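You operate a simulated robot arm through the tools that you are given. There is no shell and no other tool. Be economical: measure what you need, move in short steps, check, and stop when the job is done.

The job below is to be done with a simulated robot arm. You get a single attempt, and the scene is never put back.

## Task
Stack the mild pod from the fridge-side worktop on top of the decaf pod.

Only the result counts: the job must be done as asked and must still hold three seconds after the hand-in. Knocking over, shifting, dropping, spilling or breaking anything else fails it.

## Robot
A 7-joint arm with a two-finger parallel gripper, fixed in place. Base frame: the origin is at the foot of the arm, x ahead of it, y to its left, z up; the work surface is at about z = 0. Lengths are in m, angles in degrees, forces in N, time in s.
With the tool pointing down near the work surface it reaches from about 0.24 to 0.62 m from the base axis. Its first joint turns from -66.0 to 66.0 degrees. Payload 2.6 kg.
Tool frame: the origin (TCP) lies between the finger pads and is the grasp point; the fingertips stand 0.03 m ahead of it; z points along the fingers, y is the line along which they close. The gripper opens to 0.094 m. The fingers are 0.028 m wide and 0.01 m thick; the gripper's body (0.05 by 0.096 m) begins 0.055 m behind the TCP.
Orientation is told as [roll, pitch, yaw] about the base's x, y, z axes, in that order, counted from this pose: with the fingers straight down and closing along the base's y, the tool's x points along the base's -x, its y along +y and its z along -z.

## Interface
- The arm moves only by the tool servo_tool. Its argument "motion" is a list of rows, each a list of 7 numbers: the shift along the tool's x, y, z in units of 25 mm (1.0 is 25 mm), then the turn, a rotation vector about the tool's x, y, z in units of 4 degrees (1.0 is 4 degrees), then the opening, from 0 (shut) to 1 (fully open). In form: [[dx, dy, dz, ax, ay, az, jaw], ...]. A call has 1 to 20 rows; each row shifts and turns the commanded pose from where the row before left it, along the tool's axes as they then stand. A call with a number of a shift or a turn outside -1 to 1 is refused whole. A row lasts 0.2 s, in which the tool goes at most 0.05 m and 8.6 degrees; a call with a longer step from one row to the next is refused whole, and so is a gripper value outside its range. Where a pose cannot be reached the arm comes as near as it can. A force on the tool above 40 N (or 10 N above the force at the start of the call, whichever is more), or a blocked arm, ends the call early, and 0.2 s more pass. The fingers move at their own pace (about 0.072 m/s each) and stop on an object; they squeeze with about 24 N. The grip force told is the motor's: it shows also when the fingers shut on nothing. Time passes only in rows, and 0.2 s behind the last, so rows that do not move let the fingers close. It gives the time, the measured TCP pose, the force on the tool (base axes), the opening and the grip force at its end, in the units of the frame above (readings bear some noise).
- Cameras (640 x 400 px; columns grow to the right, rows downward): "scene" is fixed at [0.0145, 0.4274, 0.5387]; the picture's right is [-0.84, -0.54, 0.00], its down [-0.37, 0.58, -0.72] and it looks along [0.39, -0.61, -0.69] (base axes); focal length 310 px, centre (320, 200). "wrist" rides on the gripper at [-0.037, 0, -0.058] in the tool frame; the picture's right is [0.00, -1.00, 0.00], its down [0.97, 0.00, -0.24] and it looks along [0.24, 0.00, 0.97] (tool axes); focal length 218 px, centre (320, 200).
- grab_frame(camera): a new picture of that camera. No time passes.
- pixel_to_xyz(camera, pixels): for up to 12 pixels [column, row] of the newest picture of that camera ("zoom" is the newest enlarged one), the place [x, y, z] in the base frame of the surface seen there, good to about 0.003 m, but the place of the scene camera against the robot may be out by one fixed shift of up to 0.018 m in any direction. No time passes.
- zoom(camera, box): a new picture of the part [left, top, right, bottom] of that camera's present view, enlarged. No time passes.
- hand_in(): hands the job in; it is judged then, once.

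Keep the steps short. Do not move on a guess: measure, check each grasp and each placing, and mend mistakes. In all there are 60 turns and 20 pictures (those below and enlarged ones count). Leave the gripper open and the arm clear of the work at the hand-in unless told otherwise, and finish with a single line.

The tools are called after ">>>" by a JSON object that holds its "api" and its "payload". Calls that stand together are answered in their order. servo_tool: Moves the arm, as the interface text tells. Its arguments: {"type":"object","properties":{"motion":{"type":"array","items":{"type":"array","items":{"type":"number"}}}},"required":["motion"]} The other tools are called the same way: grab_frame (camera) takes a picture; pixel_to_xyz (camera, pixels) gives the place of the surface under pixels of a picture; zoom (camera, box) takes an enlarged picture of a part of a camera's view; hand_in () hands the job in.

At the start:

```text
t: 0.0
ee_pos: [0.3899, 0.132, 0.2223]
orientation: [0.1, 0.0, -0.1]
ft_force: [-0.1, 1.0, 0.1]
grip_width: 0.0939
gripper_force: 0.0
```

scene: 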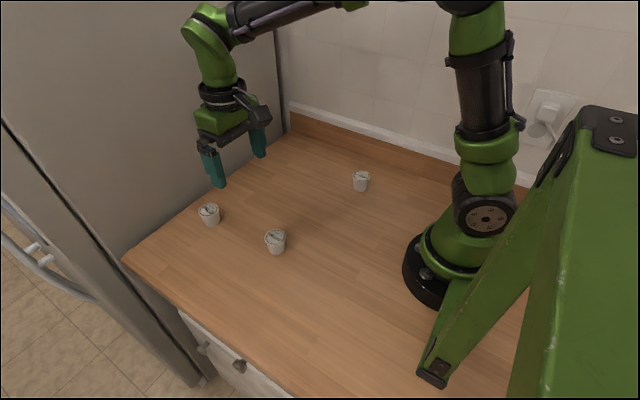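
wrist: 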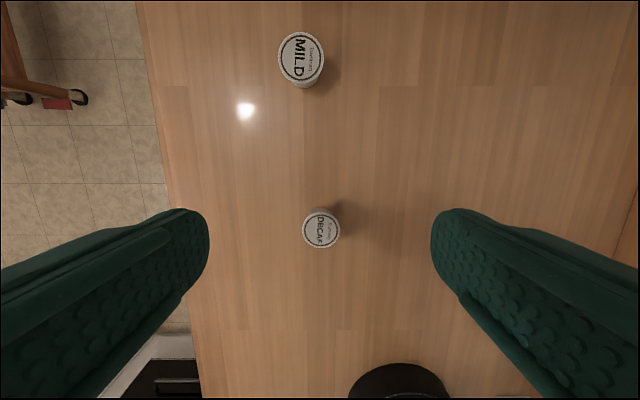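

The wrist picture shows MILD near (301,58) and DECAF near (321,228). The scene picture shows a third pod at (361,181). I'll measure their tops and enlarge the scene to read the labels.

>>> {"api": "pixel_to_xyz", "payload": {"camera": "wrist", "pixels": [[301, 57], [279, 57], [324, 57], [302, 33], [302, 81], [321, 229], [303, 230], [339, 229], [321, 210], [321, 247], [260, 160], [304, 86]]}}

>>> {"api": "zoom", "payload": {"camera": "scene", "box": [180, 150, 400, 288]}}

```text
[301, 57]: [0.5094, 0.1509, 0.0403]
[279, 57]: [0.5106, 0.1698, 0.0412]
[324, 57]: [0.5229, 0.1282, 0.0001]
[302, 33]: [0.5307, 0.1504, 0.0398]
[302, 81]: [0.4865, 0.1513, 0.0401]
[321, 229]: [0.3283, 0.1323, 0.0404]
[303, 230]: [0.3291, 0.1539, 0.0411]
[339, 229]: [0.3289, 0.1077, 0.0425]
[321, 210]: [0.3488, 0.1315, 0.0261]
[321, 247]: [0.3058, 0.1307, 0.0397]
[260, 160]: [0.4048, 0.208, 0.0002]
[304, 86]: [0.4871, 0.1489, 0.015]
```

```text
2.90 times, centred on (290, 219) of scene
```

zoom: 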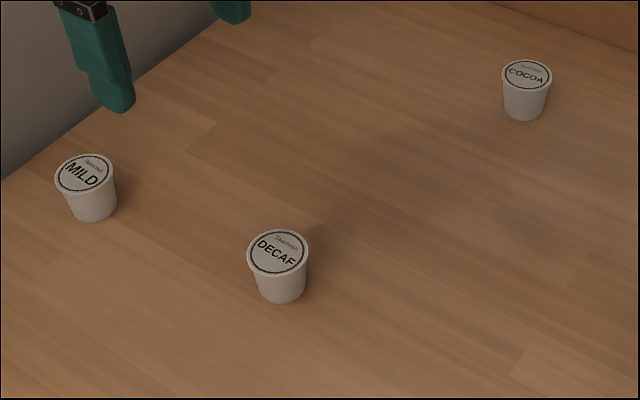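

The third pod is COCOA, so it stays where it is. MILD is centred near (0.5085, 0.150) and DECAF near (0.328, 0.132). Both tops are at about z 0.040 and about 46 mm wide. I'll move above MILD at z ≈ 0.122 with the gripper open.

>>> {"api": "servo_tool", "payload": {"motion": [[-0.8, 0.12, 0, 0, 0, 0, 1], [-0.8, 0.12, 0.6, 0, 0, 0, 1], [-0.8, 0.12, 0.7, 0, 0, 0, 1], [-0.8, 0.12, 0.7, 0, 0, 0, 1], [-0.8, 0.12, 0.7, 0, 0, 0, 1], [-0.744, 0.12, 0.7, 0, 0, 0, 1], [0, 0, 0.6, 0, 0, 0, 1], [0, 0, 0, 0, 0, 0, 1]]}}

>>> {"api": "grab_frame", "payload": {"camera": "wrist"}}

```text
t: 1.8
ee_pos: [0.5085, 0.1508, 0.1223]
orientation: [0.0, 0.1, 0.0]
ft_force: [0.1, 0.0, -0.7]
grip_width: 0.094
gripper_force: 0.1
```

```text
16 pictures are left
```

wrist: 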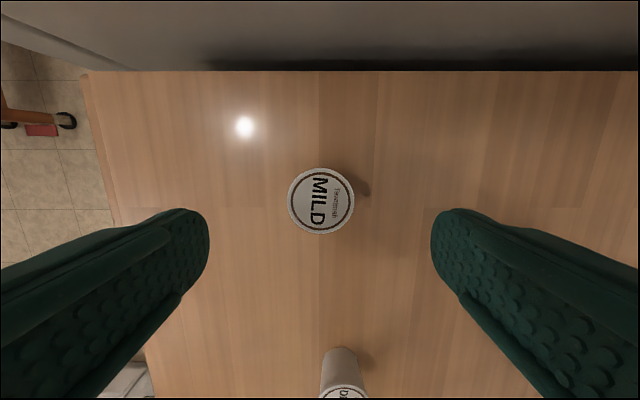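

The hand is above MILD, whose lid is centred near (321,201). I'll measure the lid edges and the DECAF lid again.

>>> {"api": "pixel_to_xyz", "payload": {"camera": "wrist", "pixels": [[321, 201], [290, 201], [352, 201], [321, 170], [321, 232], [400, 71]]}}

```text
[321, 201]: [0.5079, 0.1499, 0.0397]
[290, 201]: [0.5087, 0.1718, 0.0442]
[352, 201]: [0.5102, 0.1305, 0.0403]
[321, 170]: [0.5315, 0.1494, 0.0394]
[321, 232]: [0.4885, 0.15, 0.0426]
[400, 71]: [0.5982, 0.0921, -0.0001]
```

MILD's centre is about (0.509, 0.1505), so the hand is lined up. I'll descend to TCP z ≈ 0.037, which puts the fingertips at about 7 mm, and keep the jaws open.

>>> {"api": "servo_tool", "payload": {"motion": [[0, 0, 0.8, 0, 0, 0, 1], [0, 0, 0.8, 0, 0, 0, 1], [0, 0, 0.8, 0, 0, 0, 1], [0, 0, 0.6, 0, 0, 0, 1], [0, 0, 0.41, 0, 0, 0, 1], [0, 0, 0, 0, 0, 0, 1]]}}

```text
t: 3.2
ee_pos: [0.5094, 0.1487, 0.0376]
orientation: [0.0, -0.1, 0.0]
ft_force: [0.3, -0.4, -0.9]
grip_width: 0.0938
gripper_force: 0.1
```

The hand is at grasp height with no contact. I'll close the jaws gradually.

>>> {"api": "servo_tool", "payload": {"motion": [[0, 0.04, 0, 0, 0, 0, 0.7], [0, 0, 0, 0, 0, 0, 0.55], [0, 0, 0, 0, 0, 0, 0.4], [0, 0, 0, 0, 0, 0, 0.2], [0, 0, 0, 0, 0, 0, 0], [0, 0, 0, 0, 0, 0, 0]]}}

```text
t: 4.6
ee_pos: [0.5075, 0.1505, 0.0379]
orientation: [-0.1, -0.1, 0.0]
ft_force: [-0.1, 0.5, -0.3]
grip_width: 0.0435
gripper_force: 24.1
```

The jaws are holding at 43.5 mm with 24 N. I'll lift 75 mm and check the grasp.

>>> {"api": "servo_tool", "payload": {"motion": [[0, 0, -0.3, 0, 0, 0, 0], [0, 0, -0.6, 0, 0, 0, 0], [0, 0, -0.7, 0, 0, 0, 0], [0, 0, -0.7, 0, 0, 0, 0], [0, 0, -0.7, 0, 0, 0, 0], [0, 0, 0, 0, 0, 0, 0]]}}

>>> {"api": "grab_frame", "payload": {"camera": "wrist"}}

>>> {"api": "zoom", "payload": {"camera": "scene", "box": [150, 130, 330, 243]}}

```text
t: 6.0
ee_pos: [0.5091, 0.1506, 0.1129]
orientation: [0.0, 0.0, 0.1]
ft_force: [0.1, -1.0, -0.7]
grip_width: 0.0434
gripper_force: 24.1
```

```text
15 pictures are left
```

wrist: 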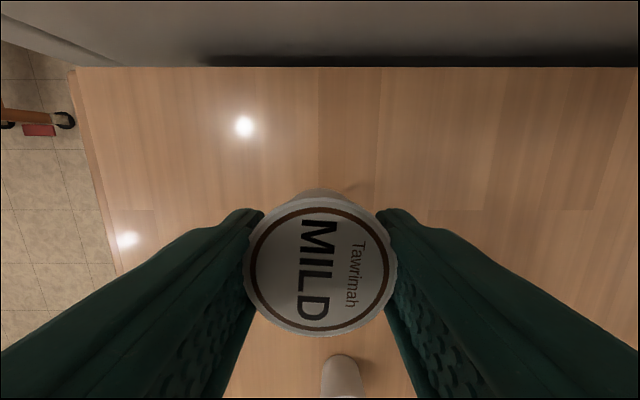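

```text
3.54 times, centred on (240, 186) of scene
```

zoom: 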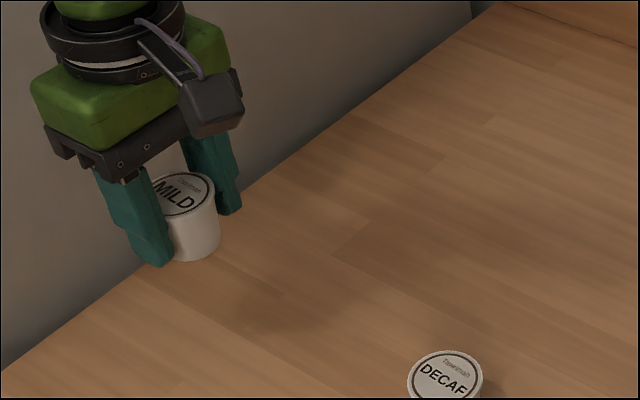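

The pod is held. I'll measure lid points to see how level it is and where its centre sits relative to the TCP.

>>> {"api": "pixel_to_xyz", "payload": {"camera": "wrist", "pixels": [[320, 265], [320, 206], [320, 230], [320, 300], [320, 330], [260, 265], [380, 265], [320, 192]]}}

>>> {"api": "pixel_to_xyz", "payload": {"camera": "zoom", "pixels": [[446, 377], [416, 385], [478, 382], [446, 355], [184, 194], [195, 178], [212, 195], [176, 210]]}}

```text
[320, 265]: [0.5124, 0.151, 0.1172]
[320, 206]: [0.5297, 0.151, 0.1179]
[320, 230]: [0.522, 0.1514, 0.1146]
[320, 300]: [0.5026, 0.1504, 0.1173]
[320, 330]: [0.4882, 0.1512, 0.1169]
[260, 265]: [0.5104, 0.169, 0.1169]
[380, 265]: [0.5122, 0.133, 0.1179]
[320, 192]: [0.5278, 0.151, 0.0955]
```

```text
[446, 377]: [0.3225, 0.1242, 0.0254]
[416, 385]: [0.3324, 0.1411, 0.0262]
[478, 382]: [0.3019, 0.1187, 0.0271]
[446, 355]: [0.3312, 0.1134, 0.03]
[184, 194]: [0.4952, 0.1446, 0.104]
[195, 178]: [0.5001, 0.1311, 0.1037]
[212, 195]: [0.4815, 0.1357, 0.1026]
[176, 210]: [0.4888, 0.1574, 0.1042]
```

The lid is level within 3 mm and centred on the TCP. I'll raise and carry MILD past DECAF to x ≈ 0.28, so the wrist camera can see DECAF's lid ahead of the held pod.

>>> {"api": "servo_tool", "payload": {"motion": [[0, 0, -0.63, 0, 0, 0, 0], [0.4, 0, -0.63, 0, 0, 0, 0], [0.76, -0.074, -0.63, 0, 0, 0, 0], [0.8, -0.074, 0, 0, 0, 0, 0], [0.8, -0.074, 0, 0, 0, 0, 0], [0.8, -0.074, 0, 0, 0, 0, 0], [0.8, -0.074, 0, 0, 0, 0, 0], [0.8, -0.074, 0, 0, 0, 0, 0], [0.8, -0.074, 0, 0, 0, 0, 0], [0.8, -0.074, 0, 0, 0, 0, 0], [0.8, -0.074, 0, 0, 0, 0, 0], [0.8, -0.074, 0, 0, 0, 0, 0], [0.8, 0, 0, 0, 0, 0, 0], [0, 0, 0, 0, 0, 0, 0]]}}

>>> {"api": "grab_frame", "payload": {"camera": "wrist"}}

```text
t: 9.0
ee_pos: [0.2791, 0.1321, 0.1595]
orientation: [0.0, 0.0, 0.1]
ft_force: [-0.6, 0.5, -0.1]
grip_width: 0.0433
gripper_force: 23.8
```

```text
13 pictures are left
```

wrist: 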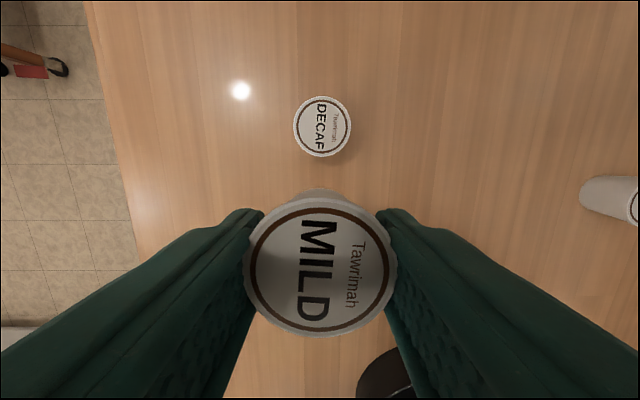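

DECAF's lid is in view, centred near (322,126). I'll measure its centre and edges, and the held lid's centre.

>>> {"api": "pixel_to_xyz", "payload": {"camera": "wrist", "pixels": [[322, 126], [296, 126], [348, 126], [322, 99], [322, 153], [310, 126], [334, 126], [320, 265], [320, 202], [320, 334], [249, 265], [392, 265]]}}

```text
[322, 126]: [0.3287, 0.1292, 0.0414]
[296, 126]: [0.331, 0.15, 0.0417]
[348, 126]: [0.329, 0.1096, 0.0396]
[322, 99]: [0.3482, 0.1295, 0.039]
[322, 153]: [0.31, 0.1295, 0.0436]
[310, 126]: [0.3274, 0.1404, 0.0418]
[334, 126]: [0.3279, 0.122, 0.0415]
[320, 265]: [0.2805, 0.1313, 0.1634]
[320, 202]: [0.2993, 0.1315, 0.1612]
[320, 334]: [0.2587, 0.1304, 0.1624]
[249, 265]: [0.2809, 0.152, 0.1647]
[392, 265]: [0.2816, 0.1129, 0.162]
```

DECAF's centre is about (0.329, 0.130), and the held pod is centred on the TCP. I'll move 50 mm forward and 2 mm to the right, then descend to z ≈ 0.092, which leaves about 14 mm of gap.

>>> {"api": "servo_tool", "payload": {"motion": [[-0.5, -0.02, 0, 0, 0, 0, 0], [-0.5, -0.02, 0, 0, 0, 0, 0], [-0.5, -0.02, 0, 0, 0, 0, 0], [-0.5, -0.01, 0, 0, 0, 0, 0], [0, 0, 0.7, 0, 0, 0, 0], [0, 0, 0.7, 0, 0, 0, 0], [0, 0, 0.7, 0, 0, 0, 0], [0, 0, 0.6, 0, 0, 0, 0], [0, 0, 0, 0, 0, 0, 0]]}}

>>> {"api": "zoom", "payload": {"camera": "scene", "box": [210, 160, 350, 248]}}

```text
t: 11.0
ee_pos: [0.3295, 0.13, 0.0921]
orientation: [0.0, 0.0, 0.0]
ft_force: [0.9, -0.9, -0.2]
grip_width: 0.0429
gripper_force: 24.2
```

```text
4.55 times, centred on (280, 204) of scene
```

zoom: 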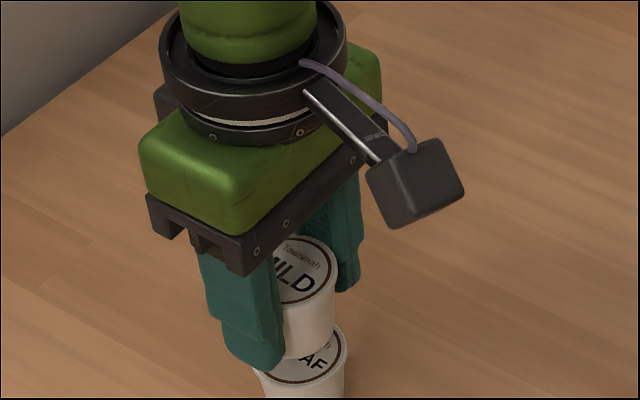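

The pods look aligned in the picture. I'll lower in small steps to about z 0.080.

>>> {"api": "servo_tool", "payload": {"motion": [[0, 0, 0.2, 0, 0, 0, 0], [0, 0, 0.16, 0, 0, 0, 0], [0, 0, 0.12, 0, 0, 0, 0], [0, 0, 0, 0, 0, 0, 0]]}}

```text
t: 12.0
ee_pos: [0.3296, 0.1303, 0.0793]
orientation: [0.0, 0.0, 0.1]
ft_force: [1.3, -0.2, 0.1]
grip_width: 0.0431
gripper_force: 23.7
```

There's no contact yet, so I'll go down 1 mm at a time.

>>> {"api": "servo_tool", "payload": {"motion": [[0, 0, 0.04, 0, 0, 0, 0], [0, 0, 0, 0, 0, 0, 0]]}}

>>> {"api": "servo_tool", "payload": {"motion": [[0, 0, 0.04, 0, 0, 0, 0], [0, 0, 0, 0, 0, 0, 0]]}}

```text
t: 12.6
ee_pos: [0.3296, 0.1296, 0.0799]
orientation: [0.0, 0.0, 0.0]
ft_force: [0.6, 0.1, 0.4]
grip_width: 0.0434
gripper_force: 24.0
```

```text
t: 13.2
ee_pos: [0.3305, 0.1303, 0.0793]
orientation: [0.0, -0.1, -0.1]
ft_force: [0.4, -0.1, -0.3]
grip_width: 0.0434
gripper_force: 23.5
```

Still no contact force. I'll continue in 1 mm steps.

>>> {"api": "servo_tool", "payload": {"motion": [[0, 0, 0.04, 0, 0, 0, 0], [0, 0, 0, 0, 0, 0, 0]]}}

>>> {"api": "zoom", "payload": {"camera": "scene", "box": [240, 200, 320, 260]}}

```text
t: 13.8
ee_pos: [0.3286, 0.1302, 0.0781]
orientation: [-0.1, 0.0, 0.1]
ft_force: [0.5, 0.5, -0.8]
grip_width: 0.0432
gripper_force: 23.9
```

```text
6.67 times, centred on (280, 230) of scene
```

zoom: 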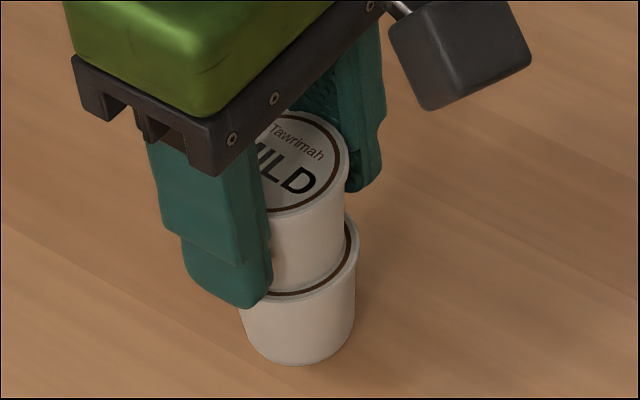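

The pods are nearly touching. I'll go down a little more until I feel contact.

>>> {"api": "servo_tool", "payload": {"motion": [[0, 0, 0.03, 0, 0, 0, 0], [0, 0, 0, 0, 0, 0, 0]]}}

>>> {"api": "servo_tool", "payload": {"motion": [[0, 0, 0.03, 0, 0, 0, 0], [0, 0, 0, 0, 0, 0, 0]]}}

```text
t: 14.4
ee_pos: [0.3297, 0.1316, 0.0775]
orientation: [0.0, -0.1, -0.1]
ft_force: [-0.8, 0.4, 11.1]
grip_width: 0.0433
gripper_force: 23.7
```

```text
t: 15.0
ee_pos: [0.33, 0.1327, 0.077]
orientation: [0.1, -0.2, 0.1]
ft_force: [0.5, -0.1, 18.6]
grip_width: 0.0433
gripper_force: 24.0
```

Contact is clear: 11 N, then 18.6 N. I'll back off 0.75 mm to ease the pressure, then open the jaws slowly.

>>> {"api": "servo_tool", "payload": {"motion": [[0, 0, -0.03, 0, 0, 0, 0], [0, 0, 0, 0, 0, 0, 0], [0, 0, 0, 0, 0, 0, 0.5], [0, 0, 0, 0, 0, 0, 0.6], [0, 0, 0, 0, 0, 0, 0.75], [0, 0, 0, 0, 0, 0, 0.9], [0, 0, 0, 0, 0, 0, 0.9]]}}

>>> {"api": "zoom", "payload": {"camera": "scene", "box": [240, 200, 320, 260]}}

```text
t: 16.6
ee_pos: [0.3289, 0.1305, 0.0773]
orientation: [0.0, 0.0, 0.0]
ft_force: [-0.3, -0.6, 0.9]
grip_width: 0.0846
gripper_force: 0.1
```

```text
6.67 times, centred on (280, 230) of scene
```

zoom: 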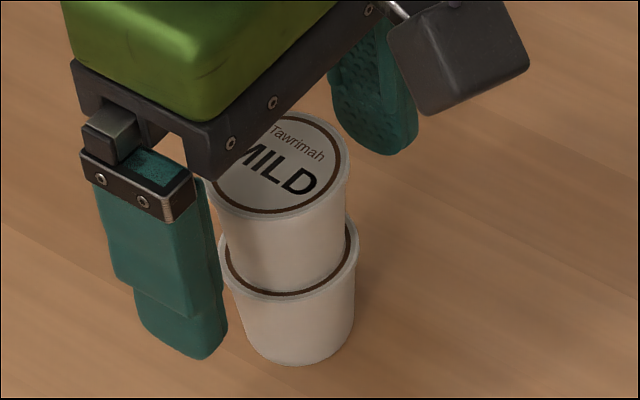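

The stack stands and the fingers are clear of it. I'll raise the hand straight up about 0.13 m and check.

>>> {"api": "servo_tool", "payload": {"motion": [[0, 0, -0.4, 0, 0, 0, 1], [0, 0, -0.7, 0, 0, 0, 1], [0, 0, -0.8, 0, 0, 0, 1], [0, 0, -0.8, 0, 0, 0, 1], [0, 0, -0.8, 0, 0, 0, 1], [0, 0, -0.8, 0, 0, 0, 1], [0, 0, -0.8, 0, 0, 0, 1], [0, 0, 0, 0, 0, 0, 1]]}}

>>> {"api": "grab_frame", "payload": {"camera": "wrist"}}

>>> {"api": "zoom", "payload": {"camera": "scene", "box": [200, 150, 400, 275]}}

```text
t: 18.4
ee_pos: [0.3288, 0.1291, 0.2054]
orientation: [0.0, 0.0, 0.1]
ft_force: [0.5, -0.2, -0.2]
grip_width: 0.094
gripper_force: 0.1
```

```text
9 pictures are left
```

wrist: 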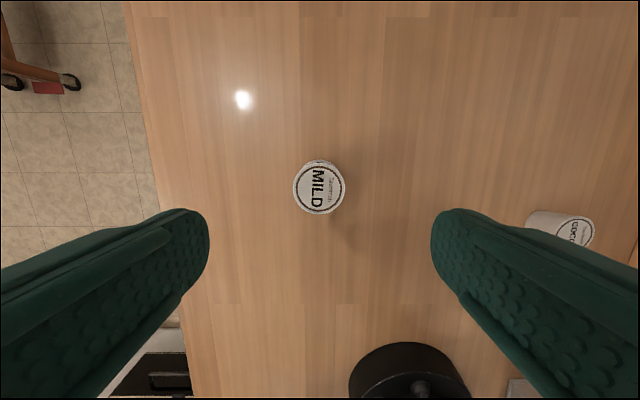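

```text
3.20 times, centred on (300, 212) of scene
```

zoom: 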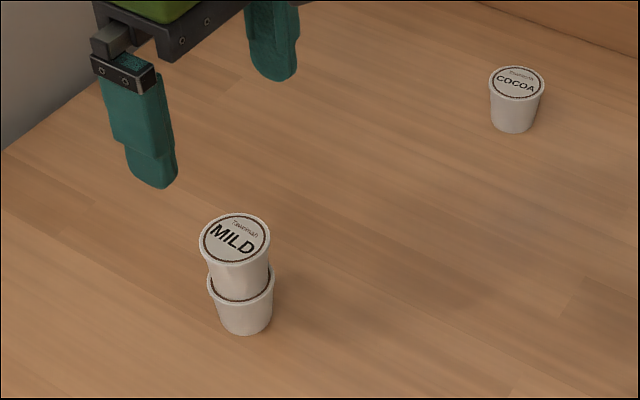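

MILD stands upright on DECAF, COCOA is undisturbed, the gripper is open and the arm is clear. I'm handing in.

>>> {"api": "hand_in", "payload": {}}

```text
The job is handed in.
```

The mild pod is stacked upright on the decaf pod, the cocoa pod was left where it was, and the job is handed in with the gripper open and the arm clear.
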